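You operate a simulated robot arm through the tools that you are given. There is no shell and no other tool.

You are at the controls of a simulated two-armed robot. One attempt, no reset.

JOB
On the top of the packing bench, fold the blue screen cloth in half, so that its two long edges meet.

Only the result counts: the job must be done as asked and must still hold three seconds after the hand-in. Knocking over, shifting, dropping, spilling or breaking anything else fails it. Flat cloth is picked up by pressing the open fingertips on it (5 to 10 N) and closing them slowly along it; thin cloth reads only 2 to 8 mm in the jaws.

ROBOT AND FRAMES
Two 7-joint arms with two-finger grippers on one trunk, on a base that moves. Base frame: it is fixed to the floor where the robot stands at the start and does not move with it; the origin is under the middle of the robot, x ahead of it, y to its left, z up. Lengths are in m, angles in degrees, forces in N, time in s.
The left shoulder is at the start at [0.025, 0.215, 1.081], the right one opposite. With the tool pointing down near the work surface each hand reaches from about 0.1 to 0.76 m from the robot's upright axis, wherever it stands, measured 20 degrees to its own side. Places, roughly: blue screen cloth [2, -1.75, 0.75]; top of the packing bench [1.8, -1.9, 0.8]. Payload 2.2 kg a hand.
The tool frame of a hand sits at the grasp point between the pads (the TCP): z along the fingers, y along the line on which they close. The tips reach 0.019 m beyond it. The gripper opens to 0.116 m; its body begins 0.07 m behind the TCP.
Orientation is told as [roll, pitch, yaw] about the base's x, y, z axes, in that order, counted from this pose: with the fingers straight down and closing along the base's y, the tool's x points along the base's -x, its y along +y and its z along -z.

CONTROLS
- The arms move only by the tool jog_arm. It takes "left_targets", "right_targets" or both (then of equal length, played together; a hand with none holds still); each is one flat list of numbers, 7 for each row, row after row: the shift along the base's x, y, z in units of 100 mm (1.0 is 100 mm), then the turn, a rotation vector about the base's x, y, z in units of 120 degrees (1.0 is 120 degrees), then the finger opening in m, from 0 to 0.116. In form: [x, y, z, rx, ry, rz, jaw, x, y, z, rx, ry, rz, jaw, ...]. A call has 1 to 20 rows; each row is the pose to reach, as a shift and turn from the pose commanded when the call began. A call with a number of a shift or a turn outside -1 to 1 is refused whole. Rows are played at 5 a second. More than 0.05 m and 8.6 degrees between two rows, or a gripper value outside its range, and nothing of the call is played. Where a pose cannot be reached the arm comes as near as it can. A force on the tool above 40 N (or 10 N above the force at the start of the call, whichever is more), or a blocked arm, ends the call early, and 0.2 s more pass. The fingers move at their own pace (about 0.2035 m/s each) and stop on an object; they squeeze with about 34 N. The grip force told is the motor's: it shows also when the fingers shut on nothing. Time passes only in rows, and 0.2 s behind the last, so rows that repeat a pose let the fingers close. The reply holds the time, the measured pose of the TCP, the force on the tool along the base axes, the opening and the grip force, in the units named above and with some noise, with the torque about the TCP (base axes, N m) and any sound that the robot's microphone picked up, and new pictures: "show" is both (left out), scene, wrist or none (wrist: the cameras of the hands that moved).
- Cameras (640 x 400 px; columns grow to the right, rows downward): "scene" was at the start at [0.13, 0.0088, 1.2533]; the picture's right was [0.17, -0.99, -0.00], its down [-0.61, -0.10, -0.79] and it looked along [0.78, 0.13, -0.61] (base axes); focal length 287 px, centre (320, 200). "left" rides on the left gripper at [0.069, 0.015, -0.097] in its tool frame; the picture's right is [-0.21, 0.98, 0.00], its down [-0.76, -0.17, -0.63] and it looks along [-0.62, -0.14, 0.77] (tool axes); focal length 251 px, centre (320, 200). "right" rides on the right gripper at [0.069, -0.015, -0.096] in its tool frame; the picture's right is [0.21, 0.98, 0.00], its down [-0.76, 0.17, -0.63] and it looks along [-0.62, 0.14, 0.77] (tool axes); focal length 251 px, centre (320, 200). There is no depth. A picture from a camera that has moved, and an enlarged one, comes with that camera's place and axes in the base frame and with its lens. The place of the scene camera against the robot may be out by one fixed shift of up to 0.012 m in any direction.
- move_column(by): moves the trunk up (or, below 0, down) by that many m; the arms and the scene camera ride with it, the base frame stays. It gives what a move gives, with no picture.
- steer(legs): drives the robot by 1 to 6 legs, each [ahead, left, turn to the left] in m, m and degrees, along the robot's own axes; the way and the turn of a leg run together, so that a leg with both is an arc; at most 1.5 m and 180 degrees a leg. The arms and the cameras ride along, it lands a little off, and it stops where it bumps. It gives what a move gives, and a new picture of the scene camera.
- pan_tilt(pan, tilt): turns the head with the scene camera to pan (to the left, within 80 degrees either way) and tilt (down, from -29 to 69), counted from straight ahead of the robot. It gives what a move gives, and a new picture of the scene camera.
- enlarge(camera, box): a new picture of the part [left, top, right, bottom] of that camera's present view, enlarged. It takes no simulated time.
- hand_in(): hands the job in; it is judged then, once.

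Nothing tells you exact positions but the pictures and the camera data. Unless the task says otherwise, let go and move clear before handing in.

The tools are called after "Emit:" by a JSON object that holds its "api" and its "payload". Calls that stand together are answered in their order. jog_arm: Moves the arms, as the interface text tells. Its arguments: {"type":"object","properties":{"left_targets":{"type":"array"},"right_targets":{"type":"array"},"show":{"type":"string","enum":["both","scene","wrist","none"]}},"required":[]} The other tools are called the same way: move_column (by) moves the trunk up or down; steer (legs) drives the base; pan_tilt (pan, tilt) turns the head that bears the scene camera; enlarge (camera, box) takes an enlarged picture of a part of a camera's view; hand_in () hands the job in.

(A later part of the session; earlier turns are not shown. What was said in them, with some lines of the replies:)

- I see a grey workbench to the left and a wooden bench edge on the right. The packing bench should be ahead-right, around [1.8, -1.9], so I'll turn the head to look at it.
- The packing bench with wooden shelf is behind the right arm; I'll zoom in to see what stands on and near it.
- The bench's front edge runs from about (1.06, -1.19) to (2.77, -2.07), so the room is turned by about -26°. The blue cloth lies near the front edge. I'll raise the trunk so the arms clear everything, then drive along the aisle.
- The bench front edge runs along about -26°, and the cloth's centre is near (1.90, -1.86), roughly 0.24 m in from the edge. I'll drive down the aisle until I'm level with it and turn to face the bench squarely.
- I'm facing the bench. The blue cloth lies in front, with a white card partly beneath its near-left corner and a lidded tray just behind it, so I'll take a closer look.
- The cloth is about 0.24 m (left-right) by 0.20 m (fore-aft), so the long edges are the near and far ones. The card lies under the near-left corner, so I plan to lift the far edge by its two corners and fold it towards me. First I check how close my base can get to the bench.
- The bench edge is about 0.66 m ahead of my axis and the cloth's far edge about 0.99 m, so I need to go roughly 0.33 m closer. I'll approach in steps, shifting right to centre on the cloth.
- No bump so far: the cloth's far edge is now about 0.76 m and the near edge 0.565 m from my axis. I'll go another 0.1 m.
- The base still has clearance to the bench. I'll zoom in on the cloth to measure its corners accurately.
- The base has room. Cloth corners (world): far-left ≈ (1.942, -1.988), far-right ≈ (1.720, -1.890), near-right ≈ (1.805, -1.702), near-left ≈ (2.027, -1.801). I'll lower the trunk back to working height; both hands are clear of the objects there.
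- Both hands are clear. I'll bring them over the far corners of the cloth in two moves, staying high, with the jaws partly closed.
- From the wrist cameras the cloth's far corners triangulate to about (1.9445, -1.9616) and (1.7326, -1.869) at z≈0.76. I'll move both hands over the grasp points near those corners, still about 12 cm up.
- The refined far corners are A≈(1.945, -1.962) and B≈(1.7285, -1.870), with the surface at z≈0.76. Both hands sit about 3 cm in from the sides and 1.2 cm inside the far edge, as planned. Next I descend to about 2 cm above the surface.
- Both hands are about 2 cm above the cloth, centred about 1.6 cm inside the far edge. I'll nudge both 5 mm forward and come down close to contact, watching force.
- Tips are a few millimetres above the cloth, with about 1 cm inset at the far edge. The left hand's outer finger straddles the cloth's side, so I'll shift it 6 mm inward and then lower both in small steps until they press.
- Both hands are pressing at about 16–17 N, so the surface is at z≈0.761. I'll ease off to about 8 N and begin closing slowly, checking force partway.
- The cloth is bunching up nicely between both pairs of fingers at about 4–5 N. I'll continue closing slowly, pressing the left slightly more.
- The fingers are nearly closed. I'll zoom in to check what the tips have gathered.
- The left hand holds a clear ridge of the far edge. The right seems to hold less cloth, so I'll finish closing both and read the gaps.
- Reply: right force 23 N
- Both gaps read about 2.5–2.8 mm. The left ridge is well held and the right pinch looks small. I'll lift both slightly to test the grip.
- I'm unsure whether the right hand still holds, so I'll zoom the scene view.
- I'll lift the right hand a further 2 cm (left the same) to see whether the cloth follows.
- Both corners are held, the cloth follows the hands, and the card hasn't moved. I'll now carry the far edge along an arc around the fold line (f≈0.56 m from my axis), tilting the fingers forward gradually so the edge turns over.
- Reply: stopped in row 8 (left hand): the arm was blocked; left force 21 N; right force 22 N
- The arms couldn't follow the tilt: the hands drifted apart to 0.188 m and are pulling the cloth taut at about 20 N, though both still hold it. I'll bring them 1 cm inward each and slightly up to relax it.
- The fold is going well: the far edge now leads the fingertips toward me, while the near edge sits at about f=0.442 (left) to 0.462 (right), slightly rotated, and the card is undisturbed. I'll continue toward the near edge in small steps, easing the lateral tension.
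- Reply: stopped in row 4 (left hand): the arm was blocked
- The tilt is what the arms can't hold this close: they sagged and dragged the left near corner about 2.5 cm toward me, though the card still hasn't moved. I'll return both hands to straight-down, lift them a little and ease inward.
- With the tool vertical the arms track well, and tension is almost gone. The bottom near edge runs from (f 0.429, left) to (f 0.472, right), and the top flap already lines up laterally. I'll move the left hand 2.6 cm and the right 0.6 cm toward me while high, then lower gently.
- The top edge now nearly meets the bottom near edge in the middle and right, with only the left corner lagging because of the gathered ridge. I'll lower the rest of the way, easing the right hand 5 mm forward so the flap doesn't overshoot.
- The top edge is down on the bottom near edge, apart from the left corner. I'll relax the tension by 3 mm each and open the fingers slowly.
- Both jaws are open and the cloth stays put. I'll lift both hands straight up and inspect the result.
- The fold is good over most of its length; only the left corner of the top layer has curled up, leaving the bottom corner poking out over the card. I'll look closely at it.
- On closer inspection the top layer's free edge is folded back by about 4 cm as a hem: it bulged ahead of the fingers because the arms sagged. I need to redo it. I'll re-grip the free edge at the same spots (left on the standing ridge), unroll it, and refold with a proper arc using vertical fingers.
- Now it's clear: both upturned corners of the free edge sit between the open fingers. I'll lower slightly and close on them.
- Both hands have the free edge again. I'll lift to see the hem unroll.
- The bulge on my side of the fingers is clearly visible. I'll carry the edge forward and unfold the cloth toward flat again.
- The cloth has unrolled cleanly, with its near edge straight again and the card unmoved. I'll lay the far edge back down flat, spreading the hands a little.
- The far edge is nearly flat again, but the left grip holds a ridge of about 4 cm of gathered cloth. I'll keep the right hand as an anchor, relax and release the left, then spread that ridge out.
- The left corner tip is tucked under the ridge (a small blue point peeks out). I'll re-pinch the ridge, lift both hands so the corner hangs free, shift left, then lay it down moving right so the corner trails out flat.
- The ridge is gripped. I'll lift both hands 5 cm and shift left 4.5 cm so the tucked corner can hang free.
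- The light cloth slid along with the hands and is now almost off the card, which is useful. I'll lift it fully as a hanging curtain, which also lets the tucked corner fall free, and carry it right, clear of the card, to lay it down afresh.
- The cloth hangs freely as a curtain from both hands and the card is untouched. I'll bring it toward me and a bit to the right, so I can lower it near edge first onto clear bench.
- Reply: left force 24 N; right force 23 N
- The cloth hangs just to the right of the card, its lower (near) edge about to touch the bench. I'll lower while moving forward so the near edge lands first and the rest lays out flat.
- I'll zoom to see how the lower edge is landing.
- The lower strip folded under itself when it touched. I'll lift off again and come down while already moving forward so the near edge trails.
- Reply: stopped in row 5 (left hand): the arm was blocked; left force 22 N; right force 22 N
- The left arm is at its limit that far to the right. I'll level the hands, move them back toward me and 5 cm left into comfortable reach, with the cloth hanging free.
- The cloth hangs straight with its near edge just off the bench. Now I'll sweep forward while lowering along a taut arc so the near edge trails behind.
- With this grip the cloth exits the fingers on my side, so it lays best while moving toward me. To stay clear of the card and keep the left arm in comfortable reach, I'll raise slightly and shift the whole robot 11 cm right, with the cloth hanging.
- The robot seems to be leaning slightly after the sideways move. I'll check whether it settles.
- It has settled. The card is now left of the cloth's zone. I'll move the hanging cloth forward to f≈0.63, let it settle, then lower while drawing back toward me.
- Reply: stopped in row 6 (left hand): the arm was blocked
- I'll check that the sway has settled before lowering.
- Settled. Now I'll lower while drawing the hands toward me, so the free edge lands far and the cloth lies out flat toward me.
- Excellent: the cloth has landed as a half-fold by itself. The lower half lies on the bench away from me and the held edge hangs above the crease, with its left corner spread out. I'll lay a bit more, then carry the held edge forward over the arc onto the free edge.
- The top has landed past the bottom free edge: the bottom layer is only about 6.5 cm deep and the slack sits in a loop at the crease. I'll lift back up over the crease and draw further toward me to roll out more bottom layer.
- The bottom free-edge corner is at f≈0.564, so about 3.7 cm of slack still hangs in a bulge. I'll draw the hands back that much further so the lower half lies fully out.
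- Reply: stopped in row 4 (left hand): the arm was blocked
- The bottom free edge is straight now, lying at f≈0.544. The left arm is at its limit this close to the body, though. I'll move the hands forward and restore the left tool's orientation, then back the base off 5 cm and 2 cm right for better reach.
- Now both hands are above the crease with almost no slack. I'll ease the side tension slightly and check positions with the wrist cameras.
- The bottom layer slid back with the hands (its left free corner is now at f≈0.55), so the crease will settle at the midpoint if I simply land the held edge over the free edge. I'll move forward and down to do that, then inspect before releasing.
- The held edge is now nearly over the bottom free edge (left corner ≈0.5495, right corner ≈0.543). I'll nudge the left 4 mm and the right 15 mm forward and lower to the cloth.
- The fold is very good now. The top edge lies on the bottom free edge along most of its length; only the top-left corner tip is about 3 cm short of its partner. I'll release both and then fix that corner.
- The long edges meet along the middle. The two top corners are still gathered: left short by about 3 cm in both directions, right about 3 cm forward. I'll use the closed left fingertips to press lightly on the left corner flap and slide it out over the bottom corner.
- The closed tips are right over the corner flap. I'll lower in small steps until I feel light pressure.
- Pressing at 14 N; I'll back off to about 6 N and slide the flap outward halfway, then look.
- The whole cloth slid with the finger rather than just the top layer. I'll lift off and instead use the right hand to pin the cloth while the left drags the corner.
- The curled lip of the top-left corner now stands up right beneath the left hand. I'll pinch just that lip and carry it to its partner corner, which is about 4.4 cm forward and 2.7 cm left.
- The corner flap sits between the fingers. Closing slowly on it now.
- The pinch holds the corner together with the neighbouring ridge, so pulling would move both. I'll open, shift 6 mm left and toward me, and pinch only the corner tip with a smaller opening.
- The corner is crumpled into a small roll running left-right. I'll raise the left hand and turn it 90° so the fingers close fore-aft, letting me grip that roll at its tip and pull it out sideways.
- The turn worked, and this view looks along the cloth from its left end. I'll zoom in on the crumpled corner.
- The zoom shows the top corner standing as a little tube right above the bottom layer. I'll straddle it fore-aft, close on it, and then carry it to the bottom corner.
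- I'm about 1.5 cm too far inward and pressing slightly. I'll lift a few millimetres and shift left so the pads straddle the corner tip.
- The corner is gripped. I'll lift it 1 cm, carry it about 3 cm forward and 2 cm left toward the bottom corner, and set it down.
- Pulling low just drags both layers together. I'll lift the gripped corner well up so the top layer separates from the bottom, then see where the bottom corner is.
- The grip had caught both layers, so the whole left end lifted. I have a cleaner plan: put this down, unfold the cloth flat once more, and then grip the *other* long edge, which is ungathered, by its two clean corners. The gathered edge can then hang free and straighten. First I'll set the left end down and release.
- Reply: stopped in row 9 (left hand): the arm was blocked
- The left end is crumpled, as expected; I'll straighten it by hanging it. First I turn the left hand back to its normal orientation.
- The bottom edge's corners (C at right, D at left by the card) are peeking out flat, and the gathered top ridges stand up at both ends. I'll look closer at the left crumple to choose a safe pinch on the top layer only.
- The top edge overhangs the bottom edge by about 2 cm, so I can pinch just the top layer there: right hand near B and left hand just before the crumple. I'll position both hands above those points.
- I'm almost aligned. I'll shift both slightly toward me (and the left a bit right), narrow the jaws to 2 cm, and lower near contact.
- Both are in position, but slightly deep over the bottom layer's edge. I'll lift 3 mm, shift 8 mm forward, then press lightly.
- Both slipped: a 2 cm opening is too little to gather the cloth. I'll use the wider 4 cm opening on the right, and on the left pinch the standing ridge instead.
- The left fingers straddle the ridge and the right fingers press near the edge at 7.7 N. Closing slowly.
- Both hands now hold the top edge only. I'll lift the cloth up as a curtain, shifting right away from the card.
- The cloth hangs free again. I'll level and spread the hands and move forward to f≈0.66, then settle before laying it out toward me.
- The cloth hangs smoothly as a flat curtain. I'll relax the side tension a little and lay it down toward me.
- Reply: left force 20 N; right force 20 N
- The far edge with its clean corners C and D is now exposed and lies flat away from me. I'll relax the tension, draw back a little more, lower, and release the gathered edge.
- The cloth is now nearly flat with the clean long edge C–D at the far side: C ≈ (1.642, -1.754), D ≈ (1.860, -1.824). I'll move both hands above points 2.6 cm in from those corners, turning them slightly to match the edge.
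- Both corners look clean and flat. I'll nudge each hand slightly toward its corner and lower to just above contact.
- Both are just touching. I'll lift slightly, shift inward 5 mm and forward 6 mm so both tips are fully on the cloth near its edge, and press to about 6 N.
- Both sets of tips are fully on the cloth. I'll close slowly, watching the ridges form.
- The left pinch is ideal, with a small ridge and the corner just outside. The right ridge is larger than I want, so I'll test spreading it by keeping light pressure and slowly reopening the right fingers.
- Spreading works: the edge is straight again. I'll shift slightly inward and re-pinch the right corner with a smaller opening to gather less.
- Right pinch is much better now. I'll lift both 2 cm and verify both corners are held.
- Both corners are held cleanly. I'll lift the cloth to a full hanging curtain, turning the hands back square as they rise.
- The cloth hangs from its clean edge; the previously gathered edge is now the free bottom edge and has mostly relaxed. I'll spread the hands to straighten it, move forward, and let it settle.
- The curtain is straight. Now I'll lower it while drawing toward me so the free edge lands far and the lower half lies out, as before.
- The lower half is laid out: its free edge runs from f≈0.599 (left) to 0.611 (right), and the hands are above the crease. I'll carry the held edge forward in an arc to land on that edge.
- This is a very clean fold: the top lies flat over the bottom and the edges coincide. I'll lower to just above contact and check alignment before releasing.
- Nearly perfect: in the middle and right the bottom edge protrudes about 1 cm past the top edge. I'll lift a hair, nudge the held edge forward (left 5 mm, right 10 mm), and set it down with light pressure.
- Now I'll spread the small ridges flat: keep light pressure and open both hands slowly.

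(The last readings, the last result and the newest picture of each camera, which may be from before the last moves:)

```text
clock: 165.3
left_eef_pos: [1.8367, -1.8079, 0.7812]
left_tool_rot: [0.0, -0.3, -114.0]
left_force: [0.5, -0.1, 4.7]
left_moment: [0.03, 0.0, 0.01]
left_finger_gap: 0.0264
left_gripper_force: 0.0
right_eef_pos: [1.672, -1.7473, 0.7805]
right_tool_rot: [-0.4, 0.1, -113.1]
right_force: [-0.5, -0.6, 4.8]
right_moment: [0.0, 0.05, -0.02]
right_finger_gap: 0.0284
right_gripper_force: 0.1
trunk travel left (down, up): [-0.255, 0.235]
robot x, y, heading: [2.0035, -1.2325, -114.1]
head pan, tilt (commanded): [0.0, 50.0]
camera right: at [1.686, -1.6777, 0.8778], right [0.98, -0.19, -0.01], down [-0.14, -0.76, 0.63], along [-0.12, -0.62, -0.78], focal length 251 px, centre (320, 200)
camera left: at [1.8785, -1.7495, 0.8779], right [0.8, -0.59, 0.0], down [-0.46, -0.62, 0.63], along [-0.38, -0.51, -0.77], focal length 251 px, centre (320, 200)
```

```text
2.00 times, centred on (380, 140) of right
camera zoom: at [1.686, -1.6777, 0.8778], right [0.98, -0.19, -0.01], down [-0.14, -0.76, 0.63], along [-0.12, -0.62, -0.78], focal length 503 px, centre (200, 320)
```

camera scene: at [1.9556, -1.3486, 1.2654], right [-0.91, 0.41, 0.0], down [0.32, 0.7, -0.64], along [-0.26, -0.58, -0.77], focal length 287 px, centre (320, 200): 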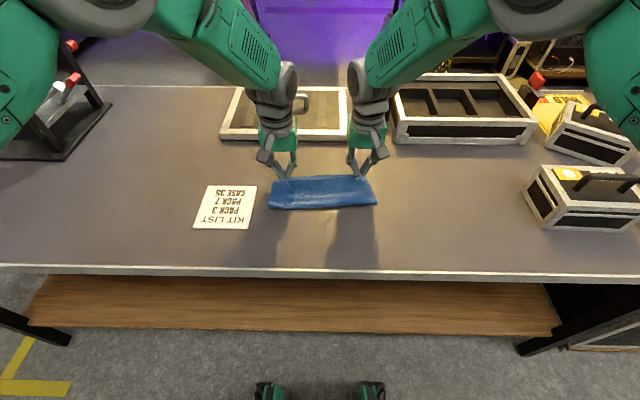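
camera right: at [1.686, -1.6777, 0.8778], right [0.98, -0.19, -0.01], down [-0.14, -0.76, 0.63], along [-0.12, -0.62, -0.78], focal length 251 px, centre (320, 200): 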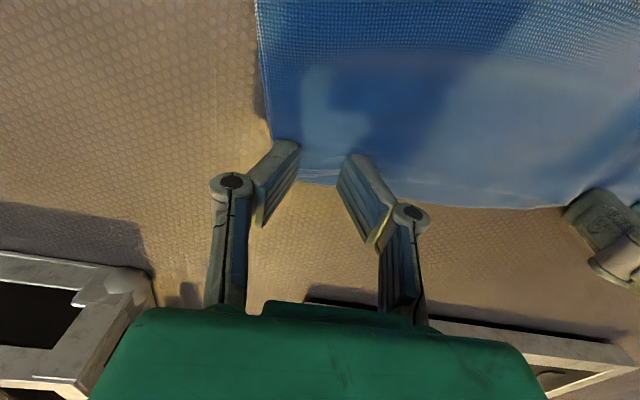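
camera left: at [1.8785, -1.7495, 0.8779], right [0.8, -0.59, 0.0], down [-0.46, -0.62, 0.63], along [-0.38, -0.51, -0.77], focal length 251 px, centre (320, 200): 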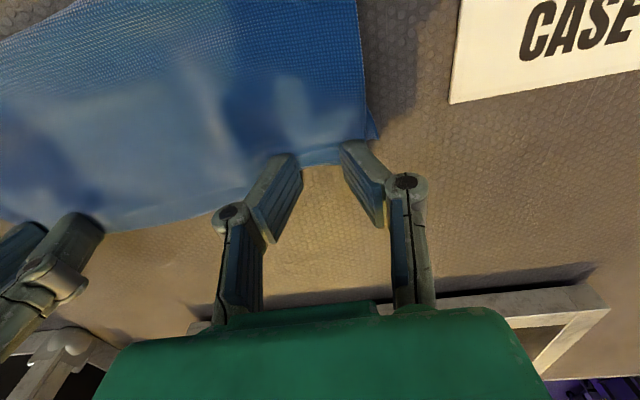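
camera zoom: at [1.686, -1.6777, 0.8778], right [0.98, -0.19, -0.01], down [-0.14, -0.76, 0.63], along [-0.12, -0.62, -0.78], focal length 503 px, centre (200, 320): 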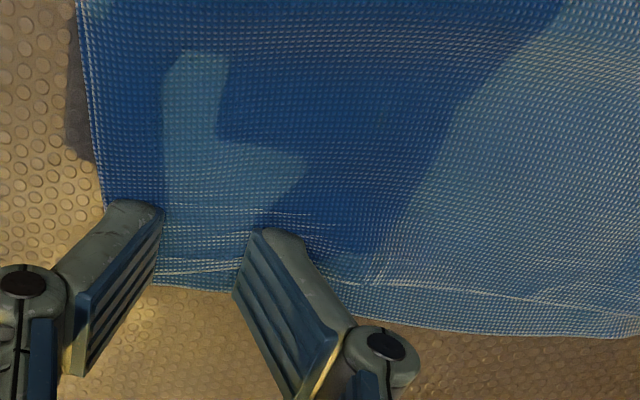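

Excellent: both ridges are spread flat and the edges coincide within about 6 mm. I'll lift both hands straight up and inspect.

Emit:
{"api": "jog_arm", "payload": {"left_targets": [0, 0, 0.05, 0, 0, 0, 0.027, 0, 0, 0.2, 0, 0, 0, 0.027, 0, 0, 0.5, 0, 0, 0, 0.027, 0, 0, 0.9, 0, 0, 0, 0.027], "right_targets": [0, 0, 0.05, 0, 0, 0, 0.028, 0, 0, 0.2, 0, 0, 0, 0.028, 0, 0, 0.5, 0, 0, 0, 0.028, 0, 0, 0.9, 0, 0, 0, 0.028], "show": "both"}}

Emit:
{"api": "enlarge", "payload": {"camera": "scene", "box": [240, 150, 400, 250]}}

Emit:
{"api": "enlarge", "payload": {"camera": "left", "box": [60, 0, 420, 220]}}

Emit:
{"api": "enlarge", "payload": {"camera": "right", "box": [220, 0, 580, 220]}}

```text
clock: 166.3
left_eef_pos: [1.8369, -1.8053, 0.8728]
left_tool_rot: [0.0, -0.2, -114.1]
left_force: [-0.1, 0.7, 0.3]
left_moment: [-0.07, 0.0, 0.03]
left_finger_gap: 0.0272
left_gripper_force: 0.0
right_eef_pos: [1.6744, -1.747, 0.8719]
right_tool_rot: [-0.4, 0.1, -113.1]
right_force: [0.4, -0.4, -0.1]
right_moment: [-0.06, 0.03, 0.0]
right_finger_gap: 0.028
right_gripper_force: 0.0
trunk travel left (down, up): [-0.255, 0.235]
robot x, y, heading: [2.0051, -1.2309, -114.0]
head pan, tilt (commanded): [0.0, 50.0]
camera scene: at [1.9571, -1.3455, 1.2659], right [-0.91, 0.41, 0.0], down [0.31, 0.7, -0.64], along [-0.26, -0.58, -0.77], focal length 287 px, centre (320, 200)
camera right: at [1.687, -1.6782, 0.9686], right [0.98, -0.19, -0.01], down [-0.14, -0.76, 0.63], along [-0.12, -0.62, -0.78], focal length 251 px, centre (320, 200)
camera left: at [1.88, -1.748, 0.9695], right [0.8, -0.59, 0.0], down [-0.46, -0.62, 0.63], along [-0.38, -0.51, -0.77], focal length 251 px, centre (320, 200)
```

scene: 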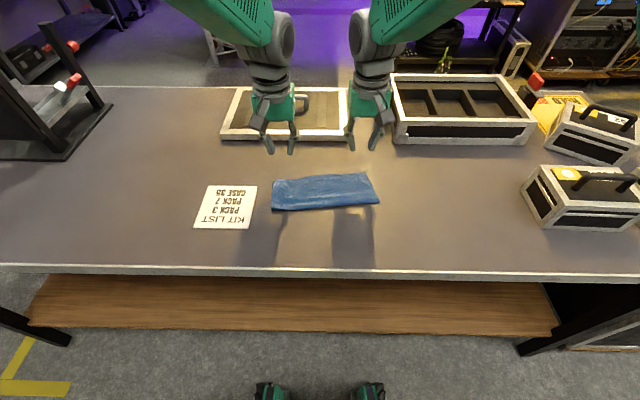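
right: 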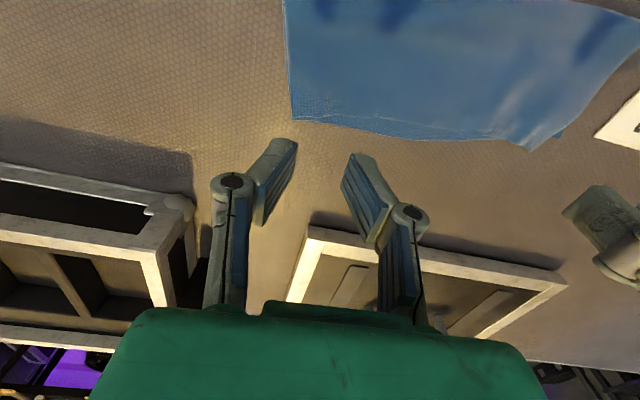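
left: 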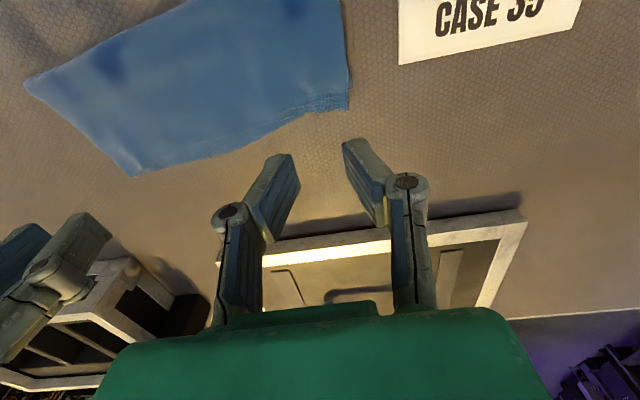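

```text
4.00 times, centred on (320, 200) of scene
camera zoom: at [1.9571, -1.3455, 1.2659], right [-0.91, 0.41, 0.0], down [0.31, 0.7, -0.64], along [-0.26, -0.58, -0.77], focal length 1147 px, centre (320, 200)
```

zoom: 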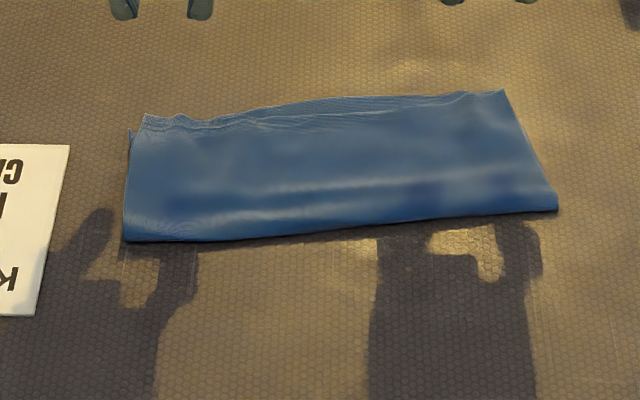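

```text
1.78 times, centred on (240, 110) of left
camera zoom: at [1.88, -1.748, 0.9695], right [0.8, -0.59, 0.0], down [-0.46, -0.62, 0.63], along [-0.38, -0.51, -0.77], focal length 447 px, centre (462, 360)
```

zoom: 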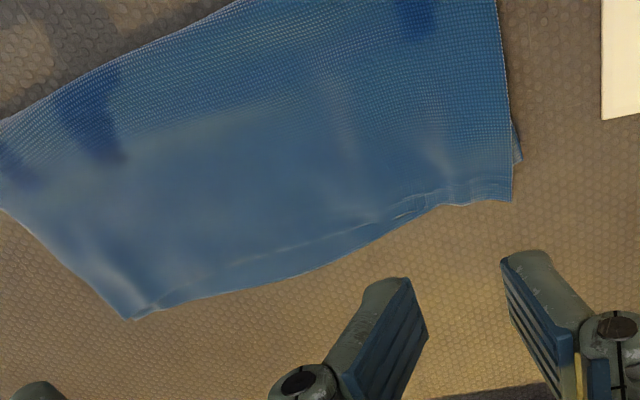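

```text
1.78 times, centred on (400, 110) of right
camera zoom: at [1.687, -1.6782, 0.9686], right [0.98, -0.19, -0.01], down [-0.14, -0.76, 0.63], along [-0.12, -0.62, -0.78], focal length 447 px, centre (178, 360)
```

zoom: 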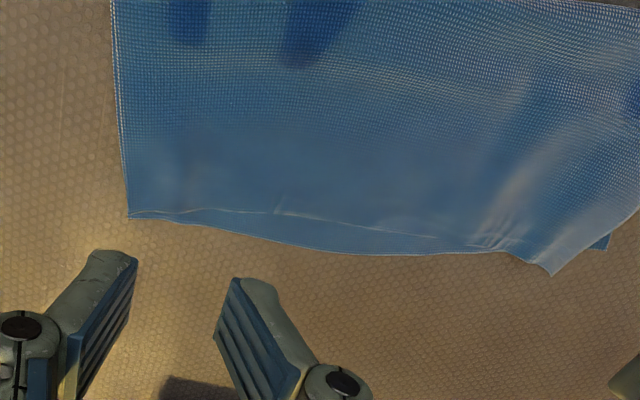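

The fold is neat. I'll zoom in on both ends and the long edges to judge the alignment precisely.

Emit:
{"api": "enlarge", "payload": {"camera": "left", "box": [240, 50, 380, 140]}}

Emit:
{"api": "enlarge", "payload": {"camera": "right", "box": [270, 60, 420, 160]}}

Emit:
{"api": "enlarge", "payload": {"camera": "scene", "box": [265, 165, 325, 215]}}

Emit:
{"api": "enlarge", "payload": {"camera": "scene", "box": [325, 165, 385, 215]}}

```text
4.44 times, centred on (310, 95) of left
camera zoom: at [1.88, -1.748, 0.9695], right [0.8, -0.59, 0.0], down [-0.46, -0.62, 0.63], along [-0.38, -0.51, -0.77], focal length 1118 px, centre (364, 667)
```

zoom: 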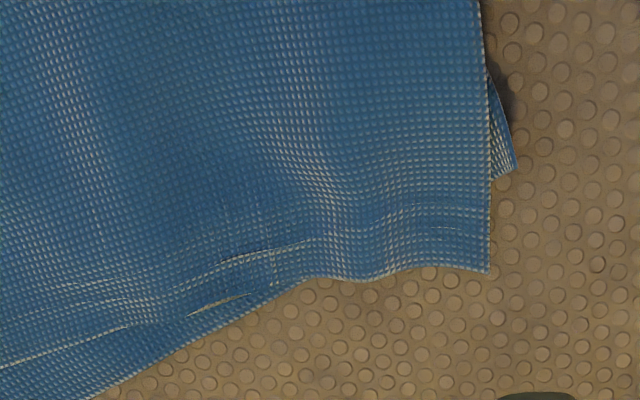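

```text
4.00 times, centred on (345, 110) of right
camera zoom: at [1.687, -1.6782, 0.9686], right [0.98, -0.19, -0.01], down [-0.14, -0.76, 0.63], along [-0.12, -0.62, -0.78], focal length 1006 px, centre (220, 560)
```

zoom: 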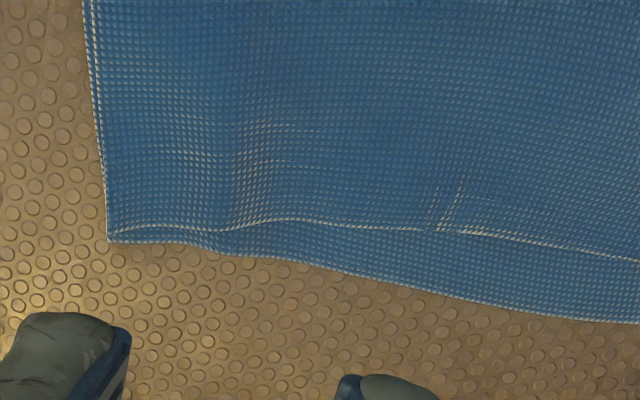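

```text
8.00 times, centred on (295, 190) of scene
camera zoom: at [1.9571, -1.3455, 1.2659], right [-0.91, 0.41, 0.0], down [0.31, 0.7, -0.64], along [-0.26, -0.58, -0.77], focal length 2294 px, centre (520, 280)
```

zoom: 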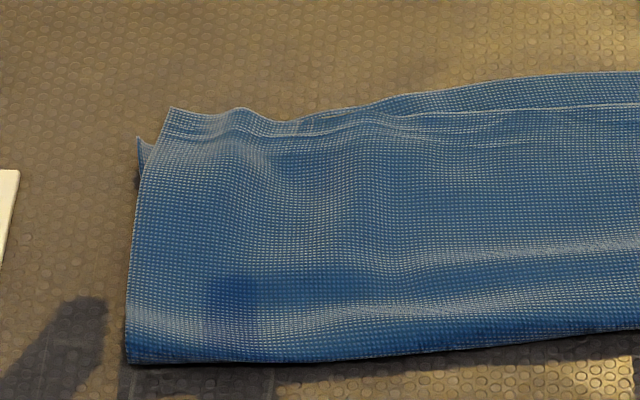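

```text
8.00 times, centred on (355, 190) of scene
camera zoom: at [1.9571, -1.3455, 1.2659], right [-0.91, 0.41, 0.0], down [0.31, 0.7, -0.64], along [-0.26, -0.58, -0.77], focal length 2294 px, centre (40, 280)
```

zoom: 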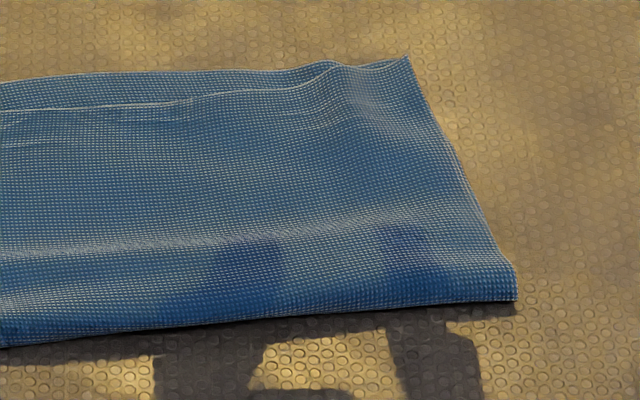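

The right ends coincide, the middle is within about 1.2 cm, and the left corners are about 1.9 cm apart. The card measures in its original place, within 2 mm. I'm satisfied and will raise the hands clear and take a last look.

Emit:
{"api": "jog_arm", "payload": {"left_targets": [0, 0, 0.3, 0, 0, 0, 0.027, 0, 0, 0.6, 0, 0, 0, 0.027, 0, 0, 1.0, 0, 0, 0, 0.027], "right_targets": [0, 0, 0.3, 0, 0, 0, 0.028, 0, 0, 0.6, 0, 0, 0, 0.028, 0, 0, 1.0, 0, 0, 0, 0.028], "show": "none"}}

Emit:
{"api": "jog_arm", "payload": {"left_targets": [0.15, 0.02, 0, 0, 0, 0, 0.03, 0.3, 0.04, 0, 0, 0, 0, 0.03, 0.45, 0.06, 0.1, 0, 0, 0, 0.03, 0.6, 0.08, 0.2, 0, 0, 0, 0.03], "right_targets": [-0.1, 0.15, 0, 0, 0, 0, 0.03, -0.2, 0.3, 0, 0, 0, 0, 0.03, -0.3, 0.45, 0.1, 0, 0, 0, 0.03, -0.4, 0.6, 0.2, 0, 0, 0, 0.03], "show": "both"}}

Emit:
{"api": "enlarge", "payload": {"camera": "scene", "box": [240, 150, 400, 250]}}

```text
clock: 167.1
left_eef_pos: [1.8372, -1.8056, 0.9731]
left_tool_rot: [0.0, -0.1, -114.0]
left_force: [-0.3, 0.4, 0.1]
left_moment: [-0.04, -0.02, 0.0]
left_finger_gap: 0.0269
left_gripper_force: 0.0
right_eef_pos: [1.673, -1.7462, 0.9714]
right_tool_rot: [-0.3, 0.1, -113.1]
right_force: [0.2, 0.1, -0.4]
right_moment: [-0.03, 0.02, -0.06]
right_finger_gap: 0.0278
right_gripper_force: 0.1
trunk travel left (down, up): [-0.255, 0.235]
robot x, y, heading: [2.0028, -1.2267, -114.3]
head pan, tilt (commanded): [0.0, 50.0]
```

```text
clock: 168.1
left_eef_pos: [1.898, -1.797, 0.9926]
left_tool_rot: [0.2, -0.2, -114.0]
left_force: [-0.2, 0.3, 0.6]
left_moment: [0.01, 0.03, -0.03]
left_finger_gap: 0.0298
left_gripper_force: 0.0
right_eef_pos: [1.6328, -1.687, 0.991]
right_tool_rot: [-0.3, 0.2, -113.1]
right_force: [0.7, 1.3, -0.3]
right_moment: [-0.04, 0.0, 0.02]
right_finger_gap: 0.0301
right_gripper_force: 0.1
trunk travel left (down, up): [-0.255, 0.235]
robot x, y, heading: [2.0052, -1.2325, -114.2]
head pan, tilt (commanded): [0.0, 50.0]
camera scene: at [1.9569, -1.3453, 1.2659], right [-0.91, 0.41, 0.0], down [0.31, 0.7, -0.64], along [-0.26, -0.58, -0.77], focal length 287 px, centre (320, 200)
camera right: at [1.6468, -1.6176, 1.0877], right [0.98, -0.19, -0.01], down [-0.14, -0.76, 0.63], along [-0.12, -0.62, -0.78], focal length 251 px, centre (320, 200)
camera left: at [1.939, -1.7396, 1.0892], right [0.8, -0.59, 0.0], down [-0.46, -0.62, 0.64], along [-0.38, -0.51, -0.77], focal length 251 px, centre (320, 200)
```

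scene: 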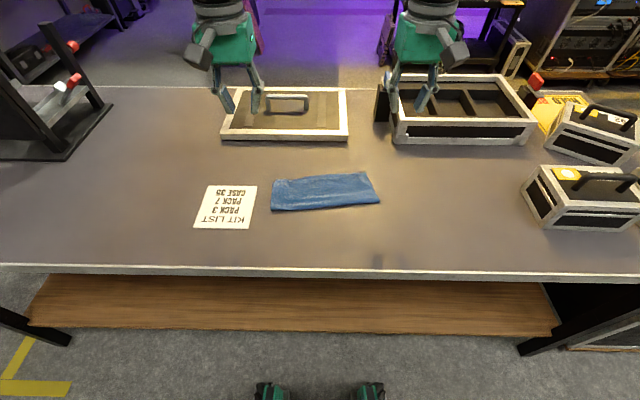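
right: 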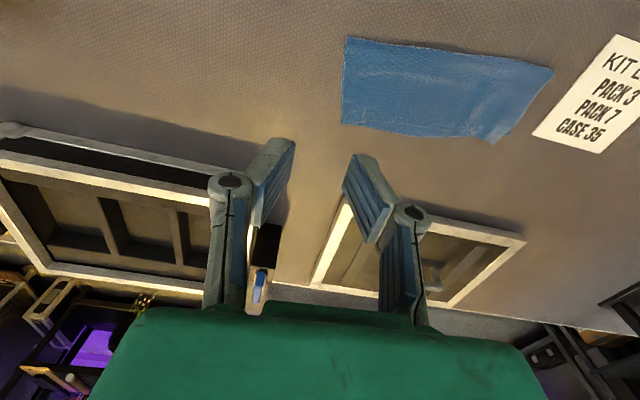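
left: 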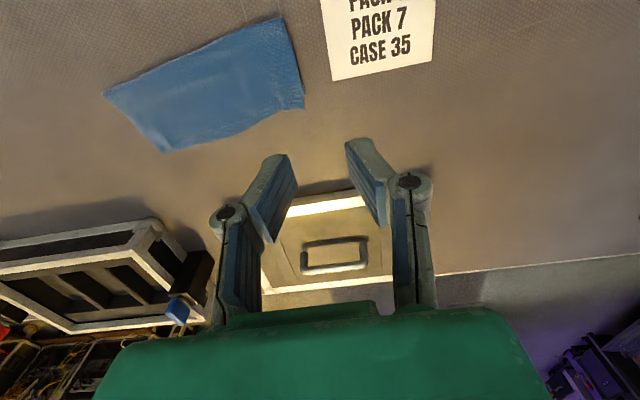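

```text
4.00 times, centred on (320, 200) of scene
camera zoom: at [1.9569, -1.3453, 1.2659], right [-0.91, 0.41, 0.0], down [0.31, 0.7, -0.64], along [-0.26, -0.58, -0.77], focal length 1147 px, centre (320, 200)
```

zoom: 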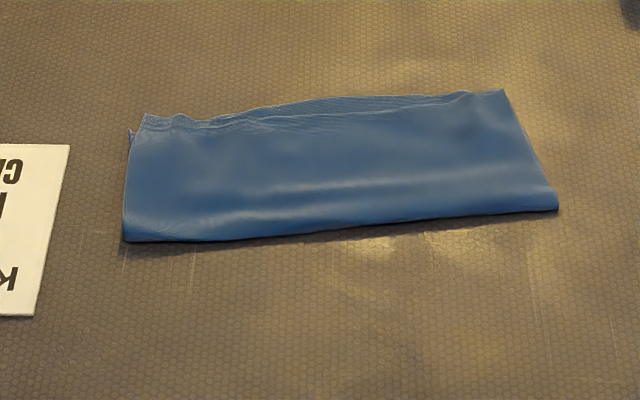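

The cloth lies on the bench folded in half with its two long edges together. Both hands are empty and well clear, and the card, lid, trays and stand are where they were. I'm handing in.

Emit:
{"api": "hand_in", "payload": {}}

```text
The job is handed in.
```

The blue screen cloth is folded in half on the packing bench with its two long edges together, and I have handed the job in. I don't know the verdict; the hand-in only confirmed that it was received.

- **How well the edges meet:** at the right-hand end they coincide. Along the middle the lower edge sticks out by up to about 1.2 cm. At the left end the two corners are about 1.9 cm apart.
- **Other objects:** the kit-list card measures within about 2 mm of where it started. In the pictures the lid, trays, small cases and stand look unmoved.
- **Where it lies:** the cloth is no longer exactly where it was. It slid and was re-laid during several attempts, and now rests just to the right of the card instead of partly on top of it.

Both hands are empty and raised clear of the bench.
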